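You operate a simulated robot arm through the tools that you are given. There is no shell and no other tool.

You run a simulated robot arm. Do the job below in one go: nothing can be reset, and whatever is moved stays where it is left.

## Task
Slide the flour and the sugar apart, off the floury patch, wipe it up.
Fine: on the dresser, both a hand's width clear of it; teal cloth, put it back. What is to be rubbed or washed off counts as gone when no trace of it is left.

The check looks at the end state, three seconds after you hand in, the way a careful person would. Anything else that was tipped, shoved, dropped, spilled or broken makes it a failure. Flat cloth is picked up by pressing the open fingertips on it (5 to 10 N) and closing them slowly along it; thin cloth reads only 2 to 8 mm in the jaws.

## Robot
A 6-joint arm with a two-finger parallel gripper, fixed in place. Base frame: the origin is at the foot of the arm, x ahead of it, y to its left, z up; the work surface is at about z = 0.9. Lengths are in m, angles in degrees, forces in N, time in s.
With the tool pointing down near the work surface it reaches from about 0.58 to 0.94 m from the base axis. Its first joint turns from -149.0 to 149.0 degrees. Payload 3.43 kg.
The TCP is the grasp point between the finger pads, 0.034 m short of the fingertips. In the tool frame z runs along the fingers and y along their closing line. The gripper opens to 0.128 m. The fingers are 0.024 m wide and 0.012 m thick; the gripper's body (0.048 by 0.13 m) begins 0.096 m behind the TCP.
Orientation is told as [roll, pitch, yaw] about the base's x, y, z axes, in that order, counted from this pose: with the fingers straight down and closing along the base's y, the tool's x points along the base's -x, its y along +y and its z along -z.

## Interface
- The arm moves only by the tool arm_command. Its argument "deltas" is a list of rows, each a list of 3 entries, a list of its own where there are three numbers: the turn, a rotation vector about the tool's x, y, z in units of 180 degrees (1.0 is 180 degrees), then the shift along the tool's x, y, z in units of 250 mm (1.0 is 250 mm), then the finger opening in mm, from 0 to 128. In form: [[[wx, wy, wz], [x, y, z], claw], ...]. A call has 1 to 20 rows; each row is the pose to reach, as a shift and turn from the pose commanded when the call began, along the tool's axes at that moment. A call with a number of a shift or a turn outside -1 to 1 is refused whole. A row lasts 0.2 s, in which the tool goes at most 0.05 m and 8.6 degrees; a call with a longer step from one row to the next is refused whole, and so is a gripper value outside its range. A pose out of reach is approached as far as the arm can. The call stops where the force on the tool passes 40 N (or 10 N more than at its start, if that is more) or the arm is blocked; 0.2 s more then pass. The fingers move at their own pace (about 0.108 m/s each) and stop on an object; they squeeze with about 23 N. The grip force told is the motor's: it shows also when the fingers shut on nothing. Time passes only in rows, and 0.2 s behind the last, so rows that repeat a pose let the fingers close. The reply holds the time, the measured pose of the TCP, the force on the tool along the base axes, the opening and the grip force, in the units named above and with some noise, with the torque about the TCP (base axes, N m) and any sound that the robot's microphone picked up.
- Cameras (640 x 400 px; columns grow to the right, rows downward): "scene" is fixed at [0.3983, -0.4989, 1.4821]; the picture's right is [0.86, -0.50, 0.00], its down [-0.28, -0.49, -0.82] and it looks along [0.42, 0.71, -0.57] (base axes); focal length 358 px, centre (320, 200). "wrist" rides on the gripper at [0.076, -0.011, -0.16] in the tool frame; the picture's right is [0.15, 0.99, 0.00], its down [-0.88, 0.13, -0.46] and it looks along [-0.45, 0.07, 0.89] (tool axes); focal length 234 px, centre (320, 200). There is no depth. A picture from a camera that has moved, and an enlarged one, comes with that camera's place and axes in the base frame and with its lens.
- snapshot(camera): a new picture of that camera. It takes no simulated time.
- slide_trunk(by): slides the trunk up (or, below 0, down) by that many m; the arm rides with it, the base frame stays. It gives what a move gives, with no picture.
- inspect(camera, box): a new picture of the part [left, top, right, bottom] of that camera's present view, enlarged. It takes no simulated time.
- finish_job(): hands the job in; it is judged then, once.

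Nothing tells you positions but the pictures and the camera data. Unless the task says otherwise, let go and move clear before handing in.

The tools are called by a JSON object that holds its "api" and its "payload". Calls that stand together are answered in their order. arm_command: Moves the arm, as the interface text tells. Its arguments: {"type":"object","properties":{"deltas":{"type":"array"}},"required":["deltas"]} The other tools are called the same way: slide_trunk (by) slides the trunk up or down; snapshot (camera) takes a picture; inspect (camera, box) takes an enlarged picture of a part of a camera's view; finish_job () hands the job in.

At the start:

```text
time_s: 0.0
eef_pos: [0.7943, 0.2697, 1.1788]
tcp_rot: [1.2, -3.2, -0.1]
contact_force: [99.6, 35.8, -181.3]
moment: [-1.26, 0.78, -0.57]
gripper_width: 0.128
grasp_force: 0.0
trunk travel left (down, up): [-0.625, 0.085]
```

scene: 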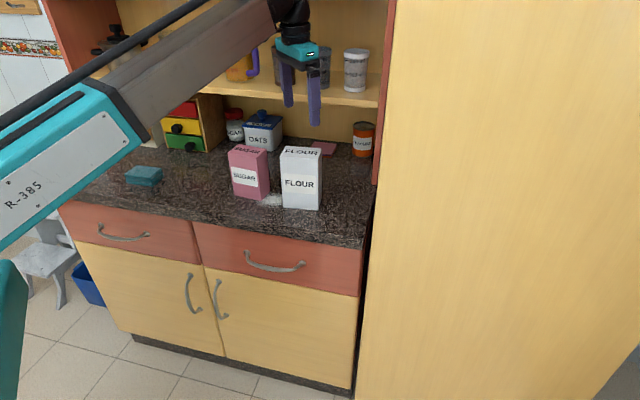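
wrist: 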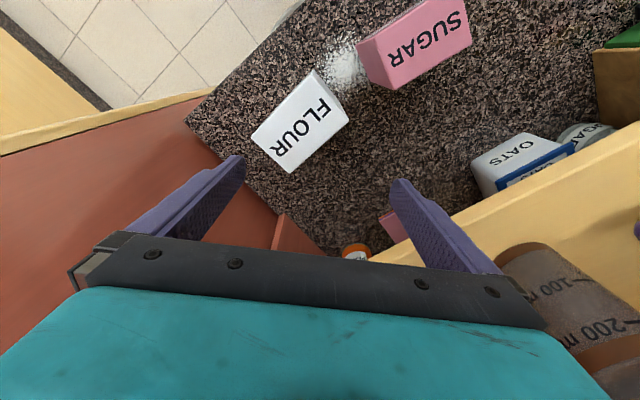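

I see the sugar and flour packs standing on the dark dresser top with a white floury patch between them and a folded teal cloth to the left. The force reading at the start is large, so I look closer before moving anything.

{"api": "inspect", "payload": {"camera": "scene", "box": [200, 0, 400, 125]}}

{"api": "inspect", "payload": {"camera": "scene", "box": [100, 100, 400, 260]}}

{"api": "snapshot", "payload": {"camera": "wrist"}}

```text
3.20 times, centred on (300, 62) of scene
camera zoom: at [0.3983, -0.4989, 1.4821], right [0.86, -0.5, 0.0], down [-0.28, -0.49, -0.82], along [0.42, 0.71, -0.57], focal length 1146 px, centre (384, 640)
```

zoom: 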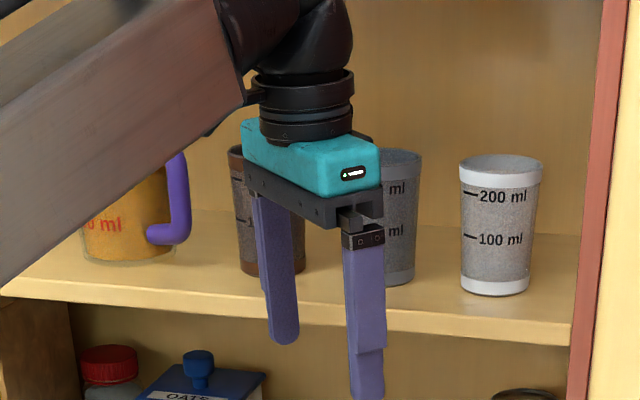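

```text
2.13 times, centred on (250, 180) of scene
camera zoom: at [0.3983, -0.4989, 1.4821], right [0.86, -0.5, 0.0], down [-0.28, -0.49, -0.82], along [0.42, 0.71, -0.57], focal length 764 px, centre (469, 243)
```

zoom: 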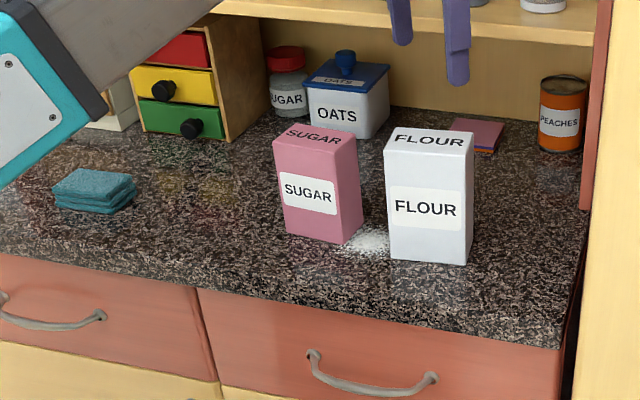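

```text
taken
camera wrist: at [0.7079, 0.2551, 1.3341], right [-0.15, 0.99, 0.01], down [0.85, 0.12, 0.51], along [0.5, 0.09, -0.86], focal length 234 px, centre (320, 200)
```

wrist: 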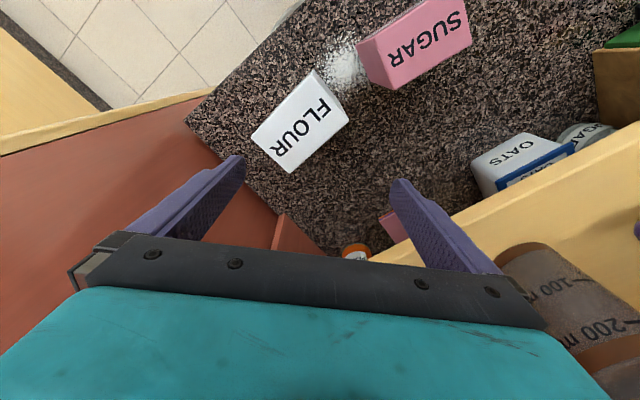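

I place the patch at about (0.705, 0.305), the sugar at (0.67, 0.36), the flour at (0.78, 0.245) and the cloth at (0.41, 0.61), with the dresser front running diagonally. The starting force reading looks odd, so I wait in place without moving to read it again.

{"api": "arm_command", "payload": {"deltas": [[[0, 0, 0], [0, 0, 0], 128], [[0, 0, 0], [0, 0, 0], 128]]}}

{"api": "inspect", "payload": {"camera": "wrist", "box": [240, 0, 520, 175]}}

{"api": "inspect", "payload": {"camera": "scene", "box": [215, 130, 335, 220]}}

{"api": "inspect", "payload": {"camera": "scene", "box": [100, 140, 200, 210]}}

```text
time_s: 0.6
eef_pos: [0.7947, 0.2703, 1.1792]
tcp_rot: [1.3, -3.7, -0.1]
contact_force: [29.6, 10.5, -52.8]
moment: [-0.3, 0.21, -0.11]
gripper_width: 0.128
grasp_force: 0.1
trunk travel left (down, up): [-0.625, 0.085]
```

```text
2.29 times, centred on (380, 88) of wrist
camera zoom: at [0.7086, 0.2553, 1.3337], right [-0.15, 0.99, 0.01], down [0.85, 0.12, 0.52], along [0.51, 0.09, -0.86], focal length 535 px, centre (183, 457)
```

zoom: 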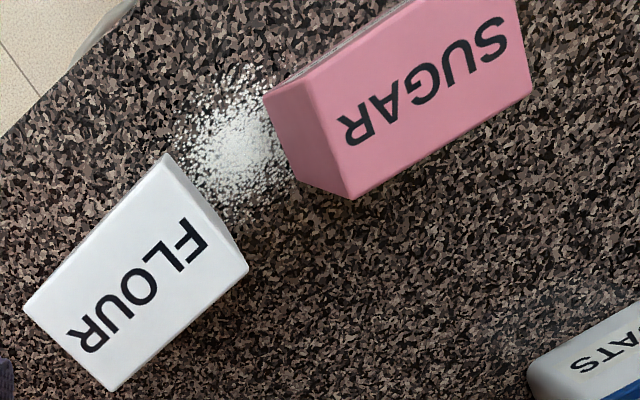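

```text
4.44 times, centred on (275, 175) of scene
camera zoom: at [0.3983, -0.4989, 1.4821], right [0.86, -0.5, 0.0], down [-0.28, -0.49, -0.82], along [0.42, 0.71, -0.57], focal length 1592 px, centre (520, 311)
```

zoom: 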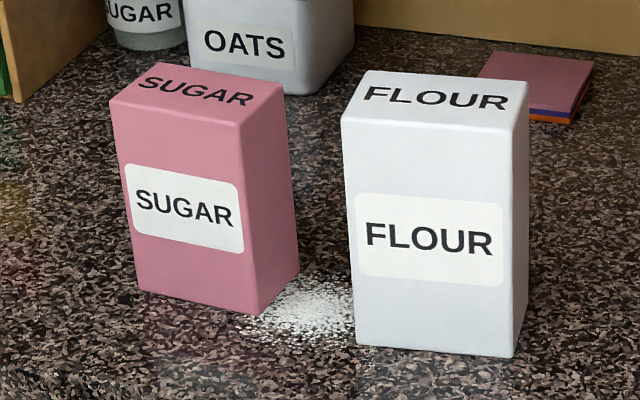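

```text
5.71 times, centred on (150, 175) of scene
camera zoom: at [0.3983, -0.4989, 1.4821], right [0.86, -0.5, 0.0], down [-0.28, -0.49, -0.82], along [0.42, 0.71, -0.57], focal length 2046 px, centre (1291, 343)
```

zoom: 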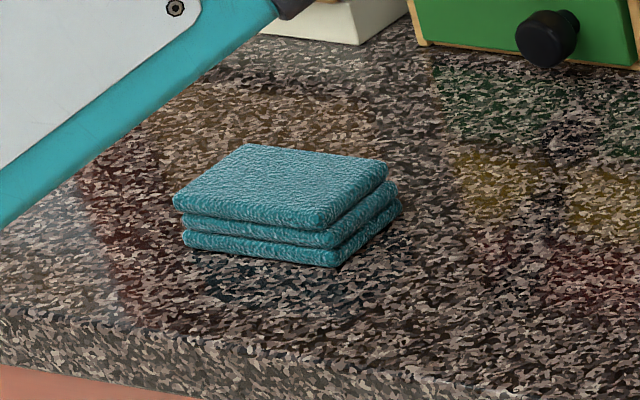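

The starting force was just settling (it has already dropped to about 60 N), and nothing seems to be touching the tool. I let it settle further before the first real move.

{"api": "arm_command", "payload": {"deltas": [[[0, 0, 0], [0, 0, 0], 128], [[0, 0, 0], [0, 0, 0], 128], [[0, 0, 0], [0, 0, 0], 128], [[0, 0, 0], [0, 0, 0], 128]]}}

```text
time_s: 1.6
eef_pos: [0.794, 0.2704, 1.1787]
tcp_rot: [1.3, -3.8, -0.1]
contact_force: [29.0, 11.1, -52.3]
moment: [-0.52, 0.21, -0.25]
gripper_width: 0.128
grasp_force: 0.0
trunk travel left (down, up): [-0.625, 0.085]
```

A steady force of about 60 N remains. I move down 2 cm in free air to see whether it is a contact or a sensor offset.

{"api": "arm_command", "payload": {"deltas": [[[0, 0, 0], [0, 0, 0.04], 128], [[0, 0, 0], [0, 0, 0.08], 128], [[0, 0, 0], [0, 0, 0.08], 128]]}}

{"api": "snapshot", "payload": {"camera": "scene"}}

```text
time_s: 2.4
eef_pos: [0.7941, 0.27, 1.1588]
tcp_rot: [1.2, -3.3, -0.1]
contact_force: [0.3, 0.8, 0.0]
moment: [0.01, -0.02, 0.02]
gripper_width: 0.1279
grasp_force: 0.1
trunk travel left (down, up): [-0.625, 0.085]
```

```text
taken
```

scene: 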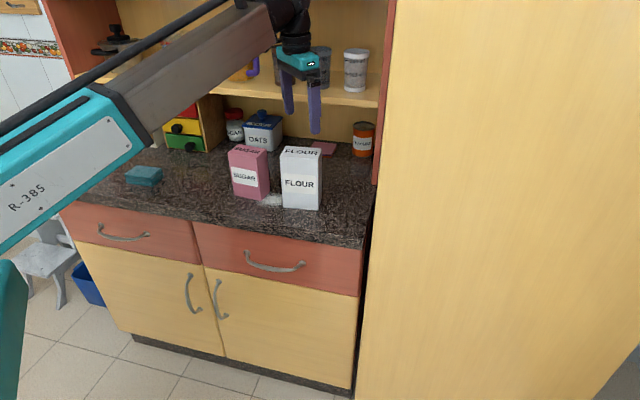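

Moving down cleared the force completely, so something out of view above the arm was touching it, and I will stay below that height from now on. Next I level the tool and centre it over the flour box, clear of the shelf.

{"api": "arm_command", "payload": {"deltas": [[[0.0033, 0.0092, 0], [0.034, -0.05, 0], 128], [[0.0067, 0.0183, 0], [0.068, -0.1, 0], 128], [[0.0067, 0.0183, 0], [0.068, -0.1, 0], 128]]}}

```text
time_s: 2.8
eef_pos: [0.7897, 0.2605, 1.158]
tcp_rot: [1.0, -2.7, -0.4]
contact_force: [7.0, 1.8, -11.5]
moment: [-0.17, 0.26, -0.06]
gripper_width: 0.1281
grasp_force: 0.1
trunk travel left (down, up): [-0.625, 0.085]
stopped in row 2: the force on the tool passed its limit at 60 N (the readings are from after the stop); the commanded pose is now the measured one
```

Levelling at this height brings a force back whose line points from the arm's own forearm side, so the wrist is probably folded against the forearm. I go lower, keeping the fingertips just above the flour's top, before levelling.

{"api": "arm_command", "payload": {"deltas": [[[0, 0, 0], [0, 0, 0.06], 128], [[0, 0, 0], [0, 0, 0.12], 128], [[0, 0, 0], [0, 0, 0.17], 128], [[0, 0, 0], [0, 0, 0.17], 128]]}}

{"api": "snapshot", "payload": {"camera": "scene"}}

{"api": "snapshot", "payload": {"camera": "wrist"}}

```text
time_s: 3.8
eef_pos: [0.7909, 0.2606, 1.116]
tcp_rot: [1.0, -2.7, -0.3]
contact_force: [0.3, -0.5, -0.4]
moment: [0.01, 0.01, 0.0]
gripper_width: 0.1282
grasp_force: 0.1
trunk travel left (down, up): [-0.625, 0.085]
```

```text
taken
```

scene: 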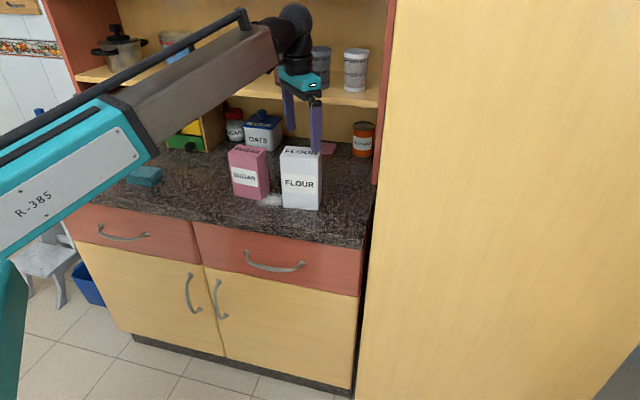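

```text
taken
camera wrist: at [0.7088, 0.2479, 1.2715], right [-0.14, 0.99, 0.01], down [0.86, 0.12, 0.5], along [0.49, 0.08, -0.87], focal length 234 px, centre (320, 200)
```

wrist: 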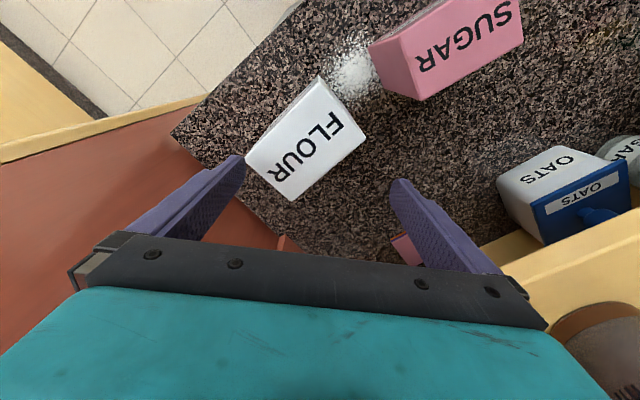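

No contact at this height. I level the tool here and begin turning it so the fingers will close front-to-back across the flour box.

{"api": "arm_command", "payload": {"deltas": [[[0.0056, 0.015, 0], [0, 0, 0], 128], [[0.0056, 0.015, 0], [0, 0, 0], 128]]}}

```text
time_s: 4.4
eef_pos: [0.7931, 0.2612, 1.1145]
tcp_rot: [-0.1, 0.1, -0.2]
contact_force: [0.6, 0.1, 0.8]
moment: [0.0, 0.0, 0.0]
gripper_width: 0.1279
grasp_force: 0.0
trunk travel left (down, up): [-0.625, 0.085]
```

The tool is level now with no contact. I turn it 40 degrees and centre it over the flour, with the fingertips still above its top.

{"api": "arm_command", "payload": {"deltas": [[[0, 0, 0.044], [0.016, -0.016, 0], 128], [[0, 0, 0.089], [0.032, -0.032, 0], 128], [[0, 0, 0.133], [0.048, -0.048, 0], 128], [[0, 0, 0.178], [0.064, -0.064, 0], 128], [[0, 0, 0.222], [0.064, -0.064, 0], 128], [[0, 0, 0.222], [0.064, -0.064, 0], 128]]}}

{"api": "snapshot", "payload": {"camera": "scene"}}

{"api": "snapshot", "payload": {"camera": "wrist"}}

```text
time_s: 5.8
eef_pos: [0.7757, 0.2458, 1.1153]
tcp_rot: [-0.1, 0.1, -40.3]
contact_force: [-0.1, 0.5, -0.2]
moment: [0.04, 0.02, 0.0]
gripper_width: 0.1279
grasp_force: 0.2
trunk travel left (down, up): [-0.625, 0.085]
```

```text
taken
```

scene: 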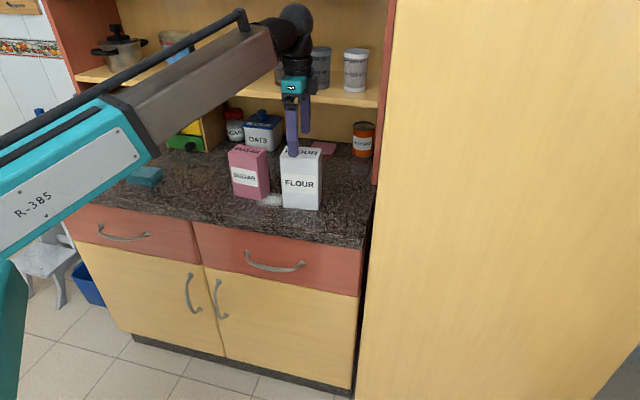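

```text
taken
camera wrist: at [0.711, 0.286, 1.2758], right [0.53, 0.85, 0.0], down [0.76, -0.47, 0.45], along [0.39, -0.24, -0.89], focal length 234 px, centre (320, 200)
```

wrist: 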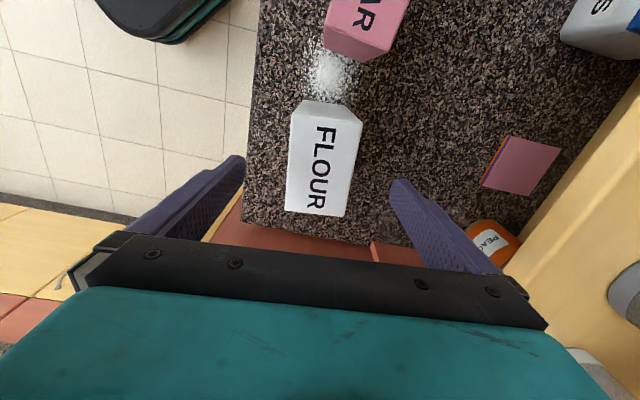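

The gripper is lined up with the flour box and clear of the shelf. I zoom in to refine its centre and see the patch and the free counter around it.

{"api": "inspect", "payload": {"camera": "wrist", "box": [230, 0, 430, 250]}}

{"api": "inspect", "payload": {"camera": "scene", "box": [215, 70, 395, 260]}}

```text
1.60 times, centred on (330, 125) of wrist
camera zoom: at [0.711, 0.286, 1.2758], right [0.53, 0.85, 0.0], down [0.76, -0.47, 0.45], along [0.39, -0.24, -0.89], focal length 375 px, centre (304, 320)
```

zoom: 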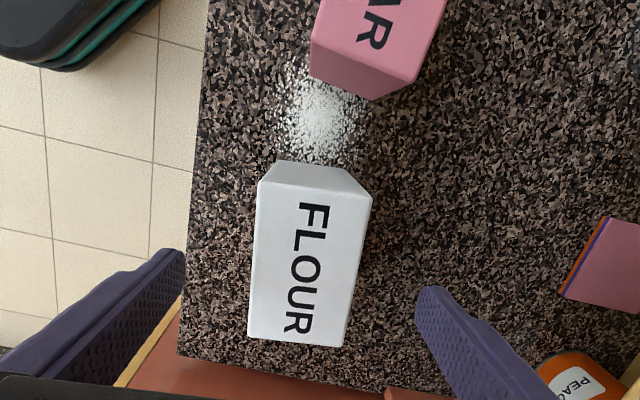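

```text
2.11 times, centred on (305, 165) of scene
camera zoom: at [0.3983, -0.4989, 1.4821], right [0.86, -0.5, 0.0], down [-0.28, -0.49, -0.82], along [0.42, 0.71, -0.57], focal length 754 px, centre (352, 274)
```

zoom: 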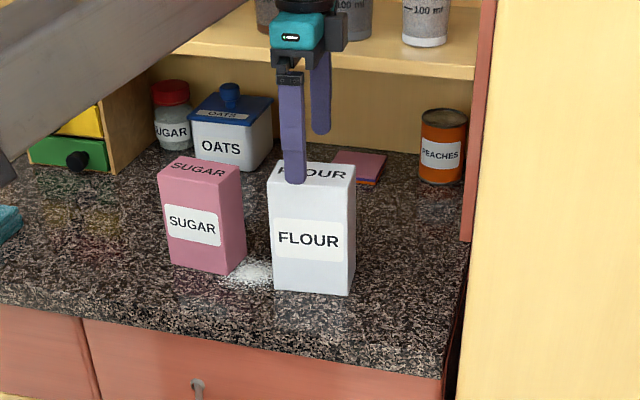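

The flour's centre is about (0.780, 0.244), roughly 6.5 cm thick and 10 cm wide; the patch is about 10 cm across. I lower the open fingers around the flour to mid-height.

{"api": "arm_command", "payload": {"deltas": [[[0, 0, 0], [-0.008, 0.003, 0.1], 128], [[0, 0, 0], [-0.016, 0.0055, 0.2], 128], [[0, 0, 0], [-0.016, 0.0055, 0.3], 128], [[0, 0, 0], [-0.016, 0.0055, 0.4], 128], [[0, 0, 0], [-0.016, 0.0055, 0.48], 128], [[0, 0, 0], [-0.016, 0.0055, 0.52], 128], [[0, 0, 0], [-0.016, 0.0055, 0.52], 128]]}}

{"api": "snapshot", "payload": {"camera": "scene"}}

{"api": "snapshot", "payload": {"camera": "wrist"}}

```text
time_s: 7.4
eef_pos: [0.779, 0.2441, 0.9859]
tcp_rot: [0.0, 0.1, -40.2]
contact_force: [-0.2, -0.3, 0.2]
moment: [0.0, 0.0, -0.01]
gripper_width: 0.1281
grasp_force: 0.0
trunk travel left (down, up): [-0.625, 0.085]
```

```text
taken
```

scene: 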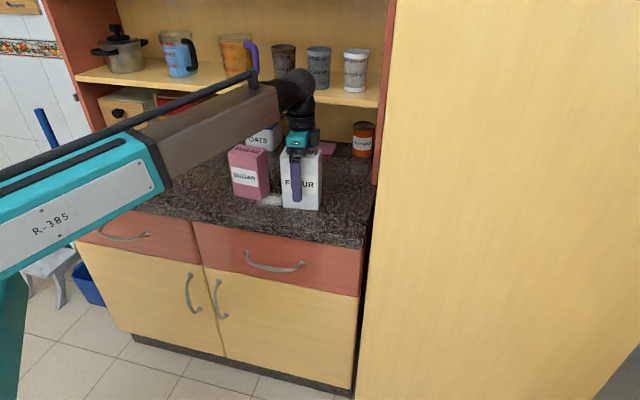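

```text
taken
camera wrist: at [0.7146, 0.2843, 1.146], right [0.53, 0.85, 0.0], down [0.76, -0.47, 0.45], along [0.39, -0.24, -0.89], focal length 234 px, centre (320, 200)
```

wrist: 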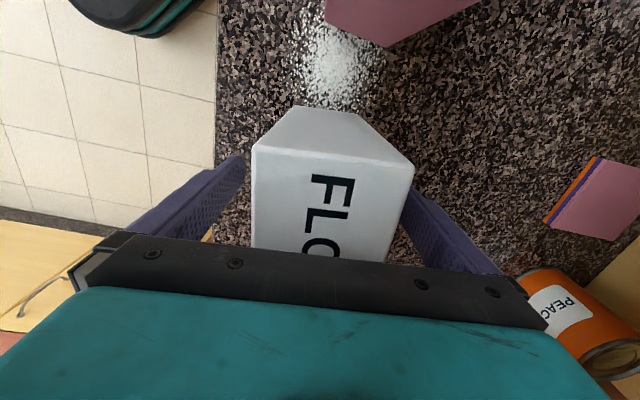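

The fingers straddle the flour evenly with no contact. I close them gently on it.

{"api": "arm_command", "payload": {"deltas": [[[0, 0, 0], [0, 0, 0], 100], [[0, 0, 0], [0, 0, 0], 80], [[0, 0, 0], [0, 0, 0], 68], [[0, 0, 0], [0, 0, 0], 58], [[0, 0, 0], [0, 0, 0], 48], [[0, 0, 0], [0, 0, 0], 48]]}}

```text
time_s: 8.8
eef_pos: [0.7799, 0.2435, 0.9864]
tcp_rot: [0.0, 0.0, -40.2]
contact_force: [-2.7, -0.6, 0.2]
moment: [0.05, -0.1, 0.1]
gripper_width: 0.0652
grasp_force: 23.2
trunk travel left (down, up): [-0.625, 0.085]
```

The flour is held at 65 mm width. I slide it slowly to the right along the counter to about (0.880, 0.177), staying on the surface.

{"api": "arm_command", "payload": {"deltas": [[[0, 0, 0], [-0.04, 0.005, 0], 48], [[0, 0, 0], [-0.09, 0.01, 0], 48], [[0, 0, 0], [-0.14, 0.016, 0], 48], [[0, 0, 0], [-0.19, 0.022, 0], 48], [[0, 0, 0], [-0.24, 0.028, 0], 48], [[0, 0, 0], [-0.29, 0.033, 0], 48], [[0, 0, 0], [-0.34, 0.039, 0], 48], [[0, 0, 0], [-0.39, 0.045, 0], 48], [[0, 0, 0], [-0.44, 0.051, 0], 48], [[0, 0, 0], [-0.477, 0.055, 0], 48], [[0, 0, 0], [-0.477, 0.055, 0], 48]]}}

{"api": "snapshot", "payload": {"camera": "scene"}}

{"api": "snapshot", "payload": {"camera": "wrist"}}

```text
time_s: 11.2
eef_pos: [0.8782, 0.1766, 0.9863]
tcp_rot: [-0.1, 0.0, -40.3]
contact_force: [-2.8, 1.4, 5.4]
moment: [0.69, 0.08, 0.22]
gripper_width: 0.065
grasp_force: 23.1
trunk travel left (down, up): [-0.625, 0.085]
```

```text
taken
```

scene: 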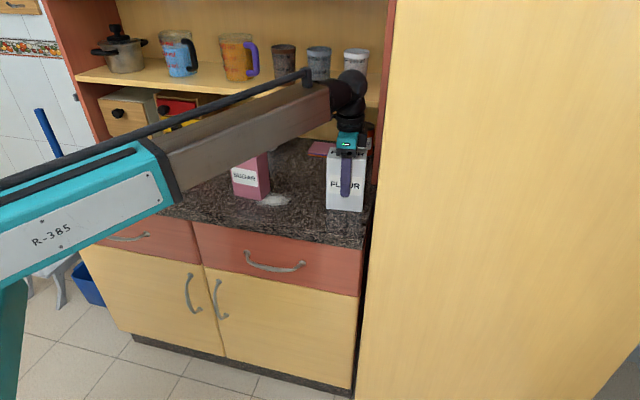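

```text
taken
camera wrist: at [0.8139, 0.2178, 1.1462], right [0.53, 0.85, 0.0], down [0.76, -0.47, 0.46], along [0.39, -0.24, -0.89], focal length 234 px, centre (320, 200)
```

wrist: 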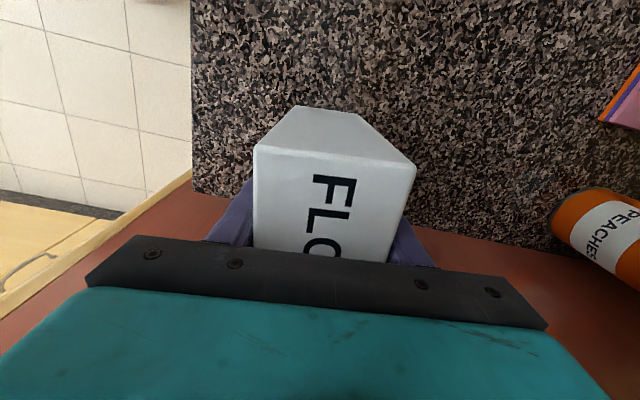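

The flour slid cleanly and is now near the right end. I check its margin to the counter edge and the exposed patch.

{"api": "inspect", "payload": {"camera": "scene", "box": [220, 130, 400, 260]}}

```text
3.08 times, centred on (310, 195) of scene
camera zoom: at [0.3983, -0.4989, 1.4821], right [0.86, -0.5, 0.0], down [-0.28, -0.49, -0.82], along [0.42, 0.71, -0.57], focal length 1102 px, centre (351, 215)
```

zoom: 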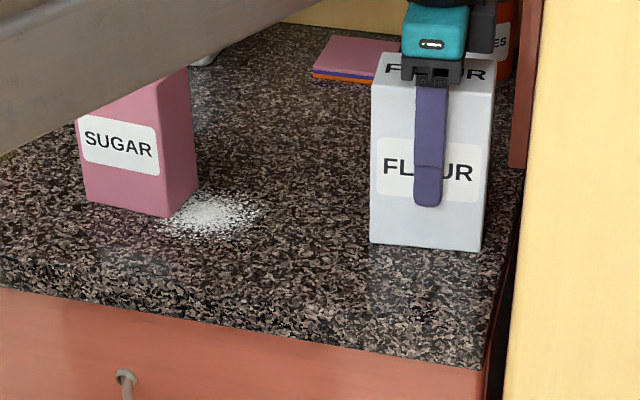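

The flour stands about 10.5 cm from the patch with 2 cm to the counter's right edge. I nudge it 6 mm further, release, and raise the fingers just above its top.

{"api": "arm_command", "payload": {"deltas": [[[0, 0, 0], [-0.024, 0, 0], 48], [[0, 0, 0], [-0.024, 0, 0], 48], [[0, 0, 0], [-0.024, 0, 0], 70], [[0, 0, 0], [-0.024, 0, 0], 100], [[0, 0, 0], [-0.024, 0, 0], 128], [[0, 0, 0], [-0.024, 0, 0], 128], [[0, 0, 0], [-0.024, 0, -0.1], 128], [[0, 0, 0], [-0.024, 0, -0.2], 128], [[0, 0, 0], [-0.024, 0, -0.3], 128], [[0, 0, 0], [-0.024, 0, -0.4], 128], [[0, 0, 0], [-0.024, 0, -0.48], 128], [[0, 0, 0], [-0.024, 0, -0.48], 128]]}}

{"api": "snapshot", "payload": {"camera": "scene"}}

{"api": "snapshot", "payload": {"camera": "wrist"}}

```text
time_s: 13.8
eef_pos: [0.8839, 0.1735, 1.1047]
tcp_rot: [-0.1, 0.1, -40.2]
contact_force: [-0.3, -0.2, 0.2]
moment: [-0.01, -0.01, -0.01]
gripper_width: 0.1283
grasp_force: 0.0
trunk travel left (down, up): [-0.625, 0.085]
```

```text
taken
```

scene: 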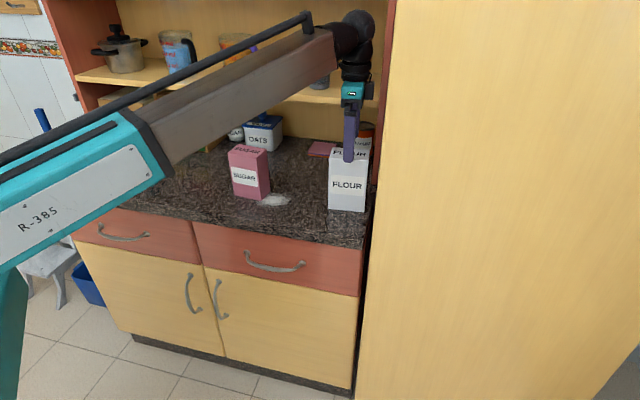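

```text
taken
camera wrist: at [0.8196, 0.214, 1.2658], right [0.53, 0.85, 0.0], down [0.76, -0.47, 0.45], along [0.39, -0.24, -0.89], focal length 234 px, centre (320, 200)
```

wrist: 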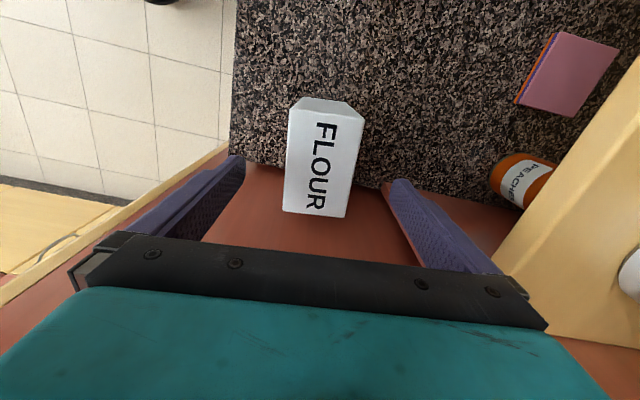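

The flour stands upright and released. I move the gripper left over the counter toward the sugar, staying at this safe height.

{"api": "arm_command", "payload": {"deltas": [[[0, 0, 0], [0.08, 0.003, 0], 128], [[0, 0, 0], [0.2, 0.006, 0], 128], [[0, 0, 0], [0.32, 0.01, 0], 128], [[0, 0, 0], [0.44, 0.014, 0], 128], [[0, 0, 0], [0.56, 0.018, 0], 128], [[0, 0, 0], [0.68, 0.022, 0], 128], [[0, 0, 0], [0.8, 0.026, 0], 128], [[0, 0, 0], [0.8, 0.026, 0], 128]]}}

{"api": "snapshot", "payload": {"camera": "wrist"}}

{"api": "snapshot", "payload": {"camera": "scene"}}

```text
time_s: 15.6
eef_pos: [0.7354, 0.3084, 1.1054]
tcp_rot: [-0.2, 0.1, -40.1]
contact_force: [-0.5, -0.1, 0.1]
moment: [0.02, -0.01, 0.02]
gripper_width: 0.1278
grasp_force: 0.1
trunk travel left (down, up): [-0.625, 0.085]
```

```text
taken
camera wrist: at [0.6701, 0.348, 1.265], right [0.53, 0.85, 0.0], down [0.76, -0.47, 0.45], along [0.39, -0.24, -0.89], focal length 234 px, centre (320, 200)
```

wrist: 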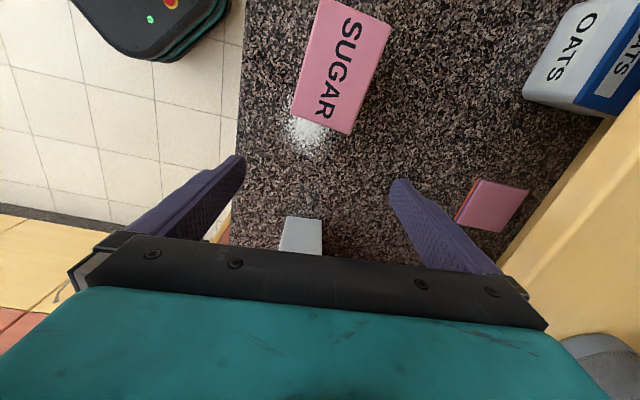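

```text
taken
```

scene: 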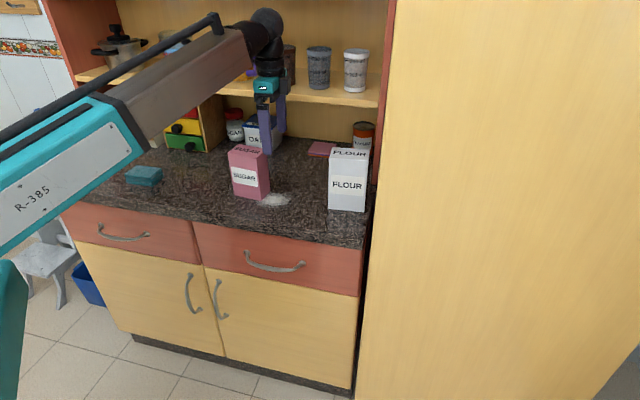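

The sugar's top is in view; I take its centre as about (0.673, 0.362), turned about 10 degrees from the gripper. I move over it and turn 10 degrees more.

{"api": "arm_command", "payload": {"deltas": [[[0, 0, 0.018], [0.08, 0.001, 0], 128], [[0, 0, 0.037], [0.18, 0.002, 0], 128], [[0, 0, 0.0556], [0.27, 0.003, 0], 128], [[0, 0, 0.0556], [0.329, 0.003, 0], 128], [[0, 0, 0.0556], [0.329, 0.003, 0], 128]]}}

{"api": "snapshot", "payload": {"camera": "wrist"}}

{"api": "inspect", "payload": {"camera": "wrist", "box": [230, 40, 430, 250]}}

```text
time_s: 16.8
eef_pos: [0.6744, 0.3608, 1.1058]
tcp_rot: [0.0, 0.0, -50.2]
contact_force: [-1.3, -0.8, 0.3]
moment: [-0.01, 0.02, 0.02]
gripper_width: 0.128
grasp_force: 0.0
trunk travel left (down, up): [-0.625, 0.085]
```

```text
taken
camera wrist: at [0.6164, 0.4123, 1.2658], right [0.67, 0.75, 0.0], down [0.66, -0.59, 0.45], along [0.34, -0.3, -0.89], focal length 234 px, centre (320, 200)
```

wrist: 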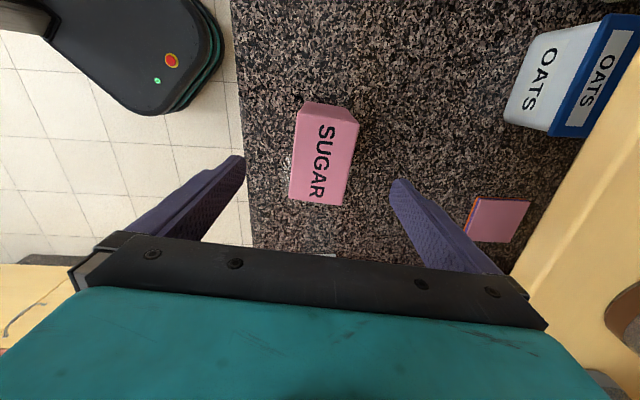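

```text
1.90 times, centred on (330, 145) of wrist
camera zoom: at [0.6164, 0.4123, 1.2658], right [0.67, 0.75, 0.0], down [0.66, -0.59, 0.45], along [0.34, -0.3, -0.89], focal length 446 px, centre (301, 305)
```

zoom: 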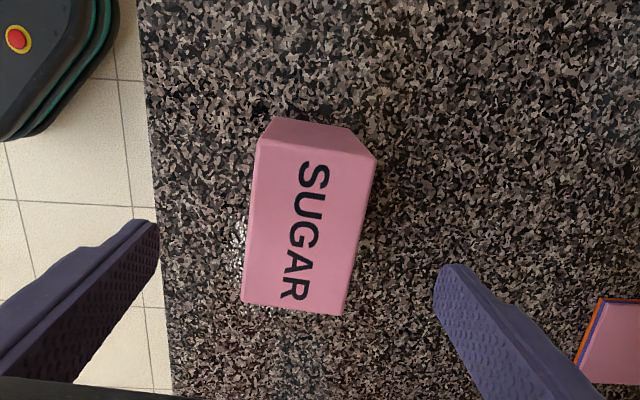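

The sugar's centre is (0.673, 0.365) and it lines up with the gripper. I lower the open fingers around it and close gently.

{"api": "arm_command", "payload": {"deltas": [[[0, 0, 0], [0.01, 0.002, 0.1], 128], [[0, 0, 0], [0.018, 0.004, 0.2], 128], [[0, 0, 0], [0.018, 0.004, 0.3], 128], [[0, 0, 0], [0.018, 0.004, 0.4], 128], [[0, 0, 0], [0.018, 0.004, 0.48], 128], [[0, 0, 0], [0.018, 0.004, 0.523], 128], [[0, 0, 0], [0.018, 0.004, 0.523], 128], [[0, 0, 0], [0.018, 0.004, 0.523], 100], [[0, 0, 0], [0.018, 0.004, 0.523], 78], [[0, 0, 0], [0.018, 0.004, 0.523], 66], [[0, 0, 0], [0.018, 0.004, 0.523], 58], [[0, 0, 0], [0.018, 0.004, 0.523], 48], [[0, 0, 0], [0.018, 0.004, 0.523], 40], [[0, 0, 0], [0.018, 0.004, 0.523], 40]]}}

{"api": "snapshot", "payload": {"camera": "scene"}}

{"api": "snapshot", "payload": {"camera": "wrist"}}

```text
time_s: 19.8
eef_pos: [0.671, 0.3648, 0.9744]
tcp_rot: [-0.1, 0.0, -50.2]
contact_force: [2.8, 1.6, -0.2]
moment: [0.39, -0.34, -0.14]
gripper_width: 0.0599
grasp_force: 23.1
trunk travel left (down, up): [-0.625, 0.085]
```

```text
taken
```

scene: 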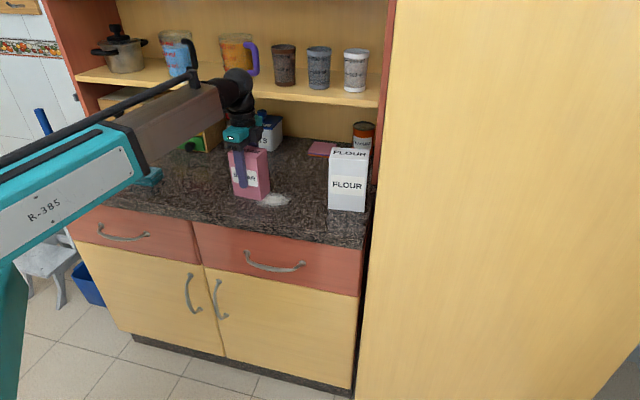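

```text
taken
camera wrist: at [0.6145, 0.4159, 1.1351], right [0.67, 0.75, 0.0], down [0.66, -0.59, 0.45], along [0.34, -0.3, -0.89], focal length 234 px, centre (320, 200)
```

wrist: 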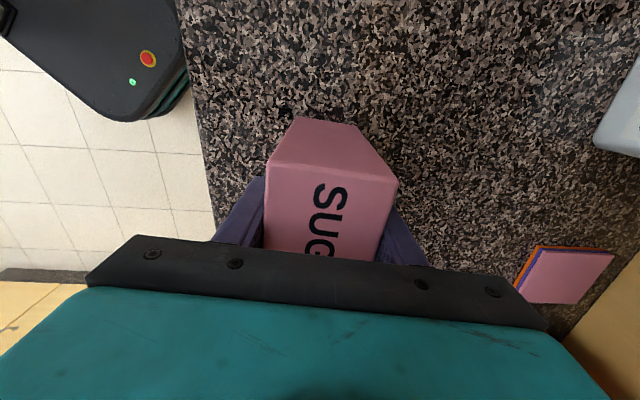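

The sugar is held at 60 mm. I slide it slowly left along the counter by about 14.5 cm, to roughly (0.567, 0.465), well short of the cloth.

{"api": "arm_command", "payload": {"deltas": [[[0, 0, 0], [0.04, -0.005, 0], 40], [[0, 0, 0], [0.09, -0.01, 0], 40], [[0, 0, 0], [0.14, -0.016, 0], 40], [[0, 0, 0], [0.19, -0.022, 0], 40], [[0, 0, 0], [0.24, -0.028, 0], 40], [[0, 0, 0], [0.29, -0.033, 0], 40], [[0, 0, 0], [0.34, -0.039, 0], 40], [[0, 0, 0], [0.39, -0.045, 0], 40], [[0, 0, 0], [0.44, -0.051, 0], 40], [[0, 0, 0], [0.49, -0.056, 0], 40], [[0, 0, 0], [0.54, -0.062, 0], 40], [[0, 0, 0], [0.576, -0.066, 0], 40], [[0, 0, 0], [0.576, -0.066, 0], 40]]}}

{"api": "snapshot", "payload": {"camera": "scene"}}

{"api": "snapshot", "payload": {"camera": "wrist"}}

```text
time_s: 22.6
eef_pos: [0.566, 0.4659, 0.9748]
tcp_rot: [-0.1, 0.1, -50.2]
contact_force: [-1.1, 0.5, 0.0]
moment: [-0.06, -0.24, -0.01]
gripper_width: 0.06
grasp_force: 23.1
trunk travel left (down, up): [-0.625, 0.085]
```

```text
taken
```

scene: 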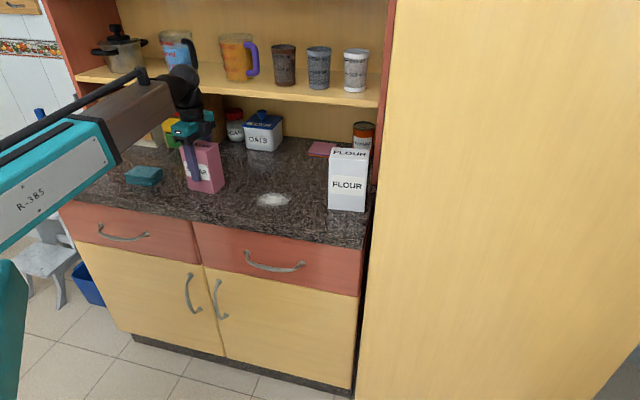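

```text
taken
camera wrist: at [0.509, 0.517, 1.1352], right [0.67, 0.75, 0.0], down [0.67, -0.59, 0.45], along [0.34, -0.3, -0.89], focal length 234 px, centre (320, 200)
```

wrist: 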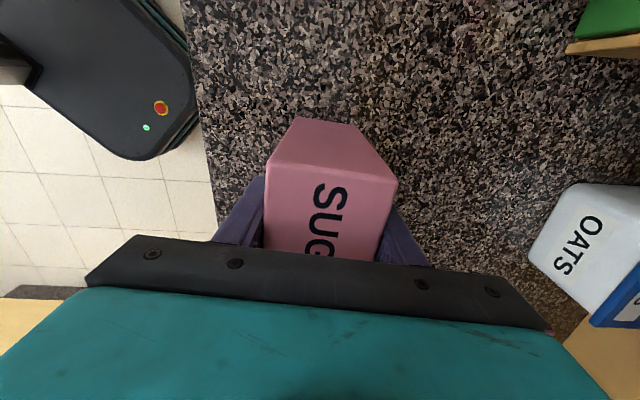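

The sugar slid left cleanly and the whole patch is exposed. I zoom in to measure the gaps before letting go.

{"api": "inspect", "payload": {"camera": "scene", "box": [170, 130, 390, 250]}}

{"api": "inspect", "payload": {"camera": "scene", "box": [235, 170, 315, 225]}}

```text
2.91 times, centred on (280, 190) of scene
camera zoom: at [0.3983, -0.4989, 1.4821], right [0.86, -0.5, 0.0], down [-0.28, -0.49, -0.82], along [0.42, 0.71, -0.57], focal length 1042 px, centre (436, 229)
```

zoom: 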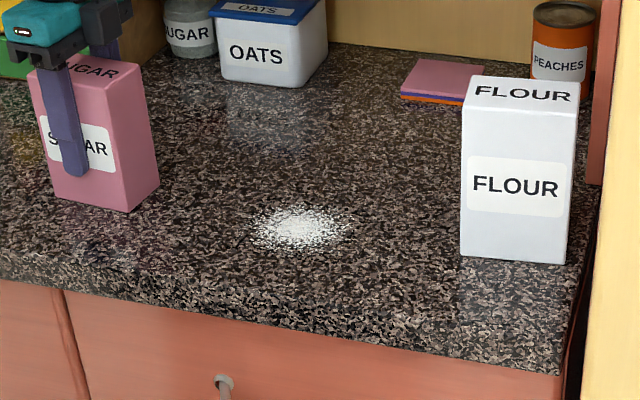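

```text
7.27 times, centred on (275, 198) of scene
camera zoom: at [0.3983, -0.4989, 1.4821], right [0.86, -0.5, 0.0], down [-0.28, -0.49, -0.82], along [0.42, 0.71, -0.57], focal length 2604 px, centre (647, 218)
```

zoom: 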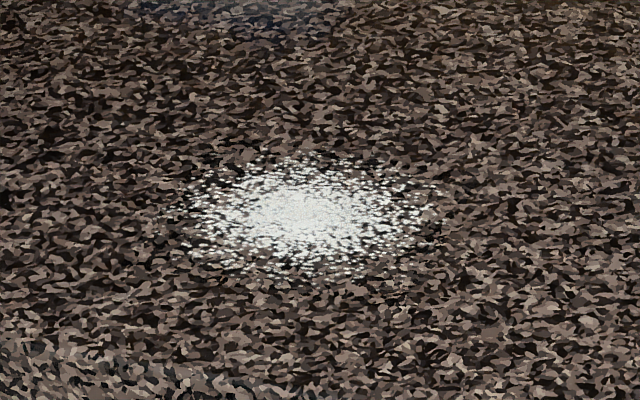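

The gaps to the patch edge are about 12 cm for the sugar and 11 cm for the flour, and the patch is centred at (0.711, 0.307) with about 5.3 cm radius. I release the sugar and rise above it.

{"api": "arm_command", "payload": {"deltas": [[[0, 0, 0], [0, 0, 0], 64], [[0, 0, 0], [0, 0, 0], 90], [[0, 0, 0], [0, 0, 0], 128], [[0, 0, 0], [0, 0, 0], 128], [[0, 0, 0], [0, 0, 0], 128], [[0, 0, 0], [0, 0, -0.1], 128], [[0, 0, 0], [0, 0, -0.2], 128], [[0, 0, 0], [0, 0, -0.3], 128], [[0, 0, 0], [0, 0, -0.4], 128], [[0, 0, 0], [0, 0, -0.5], 128], [[0, 0, 0], [0, 0, -0.5], 128]]}}

{"api": "snapshot", "payload": {"camera": "scene"}}

{"api": "snapshot", "payload": {"camera": "wrist"}}

```text
time_s: 25.0
eef_pos: [0.5663, 0.4663, 1.1018]
tcp_rot: [0.0, 0.0, -50.2]
contact_force: [-0.1, -0.4, 0.4]
moment: [-0.02, -0.02, 0.01]
gripper_width: 0.1279
grasp_force: 0.1
trunk travel left (down, up): [-0.625, 0.085]
```

```text
taken
```

scene: 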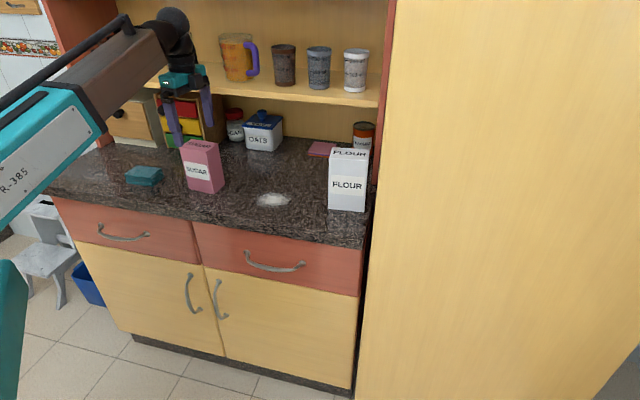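

```text
taken
camera wrist: at [0.5093, 0.5165, 1.261], right [0.67, 0.75, 0.0], down [0.66, -0.59, 0.45], along [0.34, -0.3, -0.89], focal length 234 px, centre (320, 200)
```

wrist: 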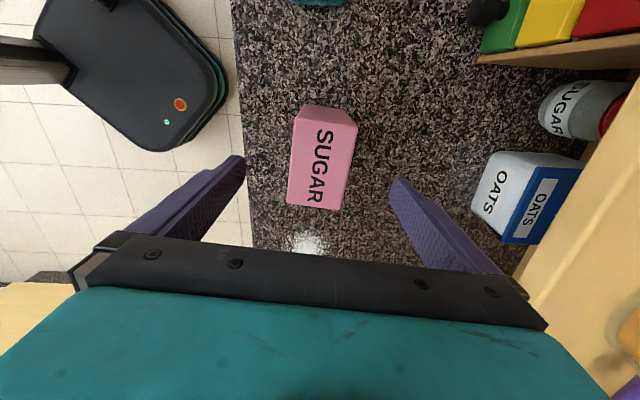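

The sugar is standing free and upright. I move left at this height until the teal cloth comes into the wrist view.

{"api": "arm_command", "payload": {"deltas": [[[0, 0, 0], [0.08, -0.01, 0], 128], [[0, 0, 0], [0.2, -0.027, 0], 128], [[0, 0, 0], [0.32, -0.043, 0], 128], [[0, 0, 0], [0.42, -0.058, 0], 128], [[0, 0, 0], [0.5, -0.068, 0], 128], [[0, 0, 0], [0.5, -0.068, 0], 128]]}}

{"api": "snapshot", "payload": {"camera": "wrist"}}

{"api": "snapshot", "payload": {"camera": "scene"}}

{"api": "inspect", "payload": {"camera": "wrist", "box": [220, 0, 440, 160]}}

```text
time_s: 26.4
eef_pos: [0.4741, 0.5519, 1.1025]
tcp_rot: [0.0, 0.1, -50.2]
contact_force: [0.3, 0.2, -0.1]
moment: [0.03, 0.02, -0.02]
gripper_width: 0.1279
grasp_force: 0.0
trunk travel left (down, up): [-0.625, 0.085]
```

```text
taken
camera wrist: at [0.4163, 0.602, 1.261], right [0.67, 0.75, 0.0], down [0.66, -0.59, 0.45], along [0.34, -0.3, -0.89], focal length 234 px, centre (320, 200)
```

wrist: 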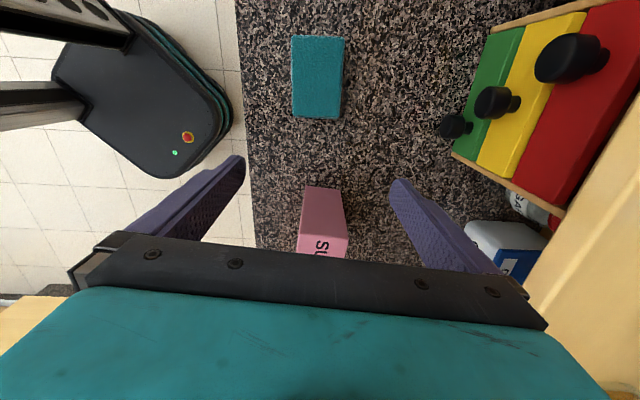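

```text
taken
```

scene: 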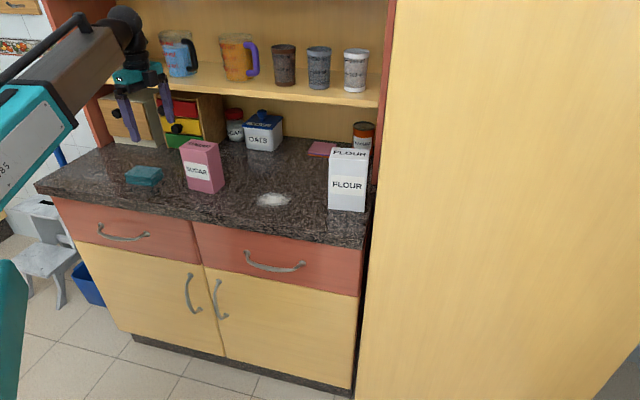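

```text
2.50 times, centred on (330, 80) of wrist
camera zoom: at [0.4163, 0.602, 1.261], right [0.67, 0.75, 0.0], down [0.66, -0.59, 0.45], along [0.34, -0.3, -0.89], focal length 585 px, centre (295, 500)
```

zoom: 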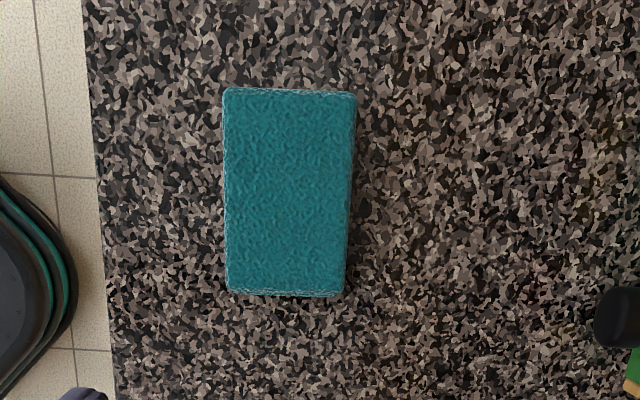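

The cloth is a folded pad about 9 x 6.4 cm, centred at about (0.414, 0.601), with its short side along 47 degrees; I note that for putting it back. I move above it and turn to match.

{"api": "arm_command", "payload": {"deltas": [[[0, 0, -0.014], [0.08, -0.015, 0], 128], [[0, 0, -0.028], [0.18, -0.034, 0.06], 128], [[0, 0, -0.04], [0.26, -0.05, 0.14], 128], [[0, 0, -0.04], [0.303, -0.057, 0.22], 128], [[0, 0, -0.04], [0.303, -0.057, 0.28], 128], [[0, 0, -0.04], [0.303, -0.057, 0.28], 128]]}}

{"api": "snapshot", "payload": {"camera": "wrist"}}

{"api": "inspect", "payload": {"camera": "scene", "box": [60, 80, 260, 220]}}

```text
time_s: 27.8
eef_pos: [0.4138, 0.6003, 1.0292]
tcp_rot: [-0.1, 0.1, -43.0]
contact_force: [0.0, 0.0, -0.1]
moment: [0.0, 0.01, 0.01]
gripper_width: 0.1279
grasp_force: 0.0
trunk travel left (down, up): [-0.625, 0.085]
```

```text
taken
camera wrist: at [0.351, 0.6438, 1.1895], right [0.57, 0.82, 0.0], down [0.73, -0.5, 0.45], along [0.37, -0.26, -0.89], focal length 234 px, centre (320, 200)
```

wrist: 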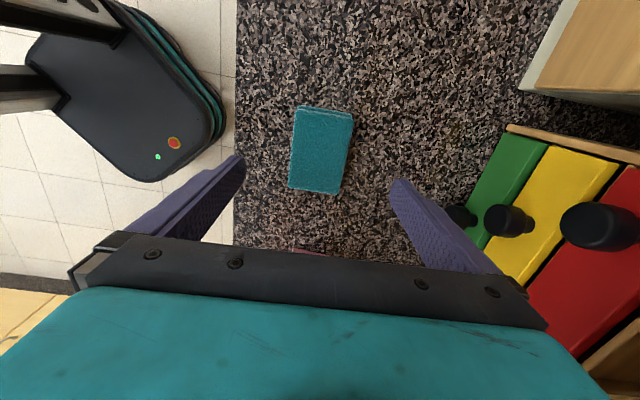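

```text
2.86 times, centred on (160, 150) of scene
camera zoom: at [0.3983, -0.4989, 1.4821], right [0.86, -0.5, 0.0], down [-0.28, -0.49, -0.82], along [0.42, 0.71, -0.57], focal length 1023 px, centre (777, 343)
```

zoom: 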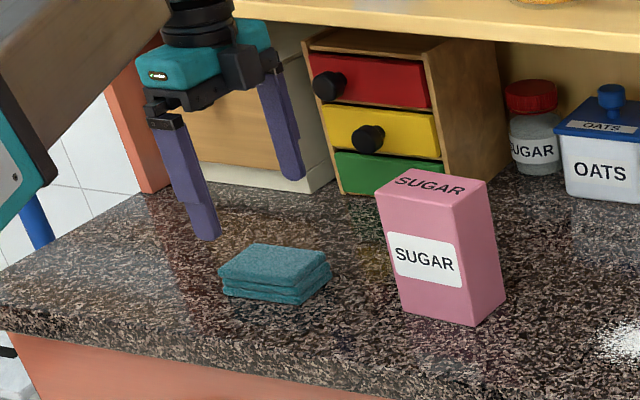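

The gripper is centred over the cloth with its fingers clear on both sides. I lower the open fingers beside it, stopping about 1 cm above the counter.

{"api": "arm_command", "payload": {"deltas": [[[0, 0, 0], [0.008, 0, 0.08], 128], [[0, 0, 0], [0.016, 0, 0.16], 128], [[0, 0, 0], [0.016, 0, 0.24], 128], [[0, 0, 0], [0.016, 0, 0.3], 128], [[0, 0, 0], [0.016, 0, 0.34], 128], [[0, 0, 0], [0.016, 0, 0.34], 128]]}}

{"api": "inspect", "payload": {"camera": "scene", "box": [80, 130, 220, 220]}}

{"api": "snapshot", "payload": {"camera": "wrist"}}

```text
time_s: 29.2
eef_pos: [0.4105, 0.6033, 0.945]
tcp_rot: [-0.2, 0.1, -43.0]
contact_force: [-0.1, -0.3, -0.1]
moment: [0.01, 0.0, 0.01]
gripper_width: 0.1277
grasp_force: 0.0
trunk travel left (down, up): [-0.625, 0.085]
```

```text
4.44 times, centred on (150, 175) of scene
camera zoom: at [0.3983, -0.4989, 1.4821], right [0.86, -0.5, 0.0], down [-0.28, -0.49, -0.82], along [0.42, 0.71, -0.57], focal length 1592 px, centre (1076, 311)
```

zoom: 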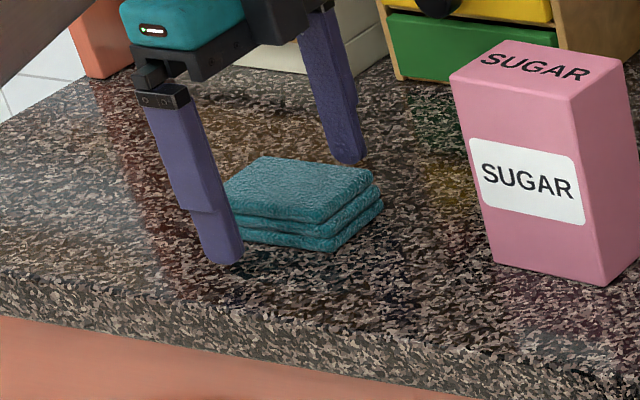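

```text
taken
camera wrist: at [0.3475, 0.6468, 1.1051], right [0.57, 0.82, 0.0], down [0.73, -0.51, 0.45], along [0.37, -0.26, -0.89], focal length 234 px, centre (320, 200)
```

wrist: 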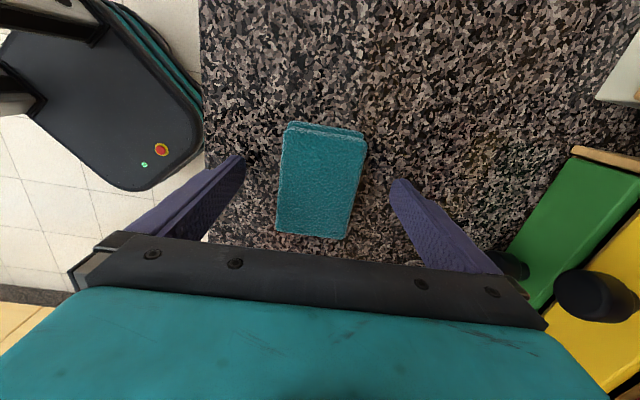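

The fingers straddle the cloth evenly. I go down 4 mm more and close slowly on its sides.

{"api": "arm_command", "payload": {"deltas": [[[0, 0, 0], [0, 0, 0.016], 128], [[0, 0, 0], [0, 0, 0.016], 110], [[0, 0, 0], [0, 0, 0.016], 95], [[0, 0, 0], [0, 0, 0.016], 82], [[0, 0, 0], [0, 0, 0.016], 74], [[0, 0, 0], [0, 0, 0.016], 68], [[0, 0, 0], [0, 0, 0.016], 62], [[0, 0, 0], [0, 0, 0.016], 58], [[0, 0, 0], [0, 0, 0.016], 54], [[0, 0, 0], [0, 0, 0.016], 54]]}}

{"api": "inspect", "payload": {"camera": "scene", "box": [80, 130, 220, 220]}}

{"api": "snapshot", "payload": {"camera": "wrist"}}

```text
time_s: 31.4
eef_pos: [0.4092, 0.6031, 0.9418]
tcp_rot: [-0.1, 0.1, -43.0]
contact_force: [0.1, 0.0, 1.1]
moment: [0.03, 0.02, 0.0]
gripper_width: 0.063
grasp_force: 22.8
trunk travel left (down, up): [-0.625, 0.085]
```

```text
4.44 times, centred on (150, 175) of scene
camera zoom: at [0.3983, -0.4989, 1.4821], right [0.86, -0.5, 0.0], down [-0.28, -0.49, -0.82], along [0.42, 0.71, -0.57], focal length 1592 px, centre (1076, 311)
```

zoom: 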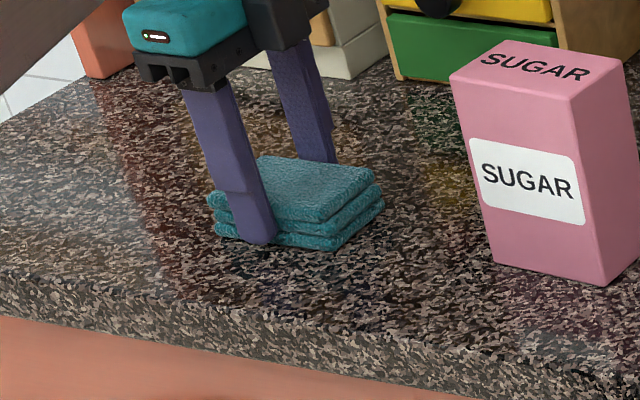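

```text
taken
camera wrist: at [0.3478, 0.6464, 1.1011], right [0.57, 0.82, 0.0], down [0.73, -0.51, 0.45], along [0.37, -0.26, -0.89], focal length 234 px, centre (320, 200)
```

wrist: 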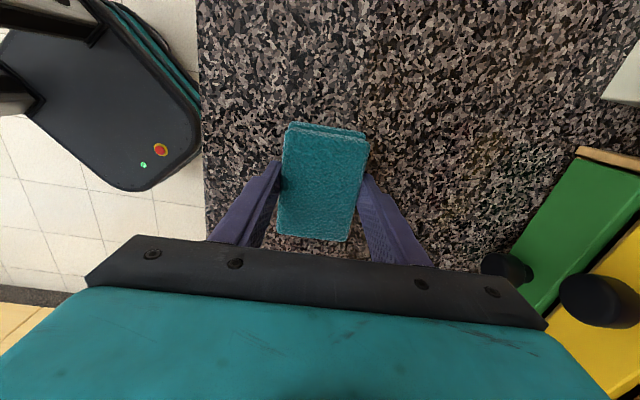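

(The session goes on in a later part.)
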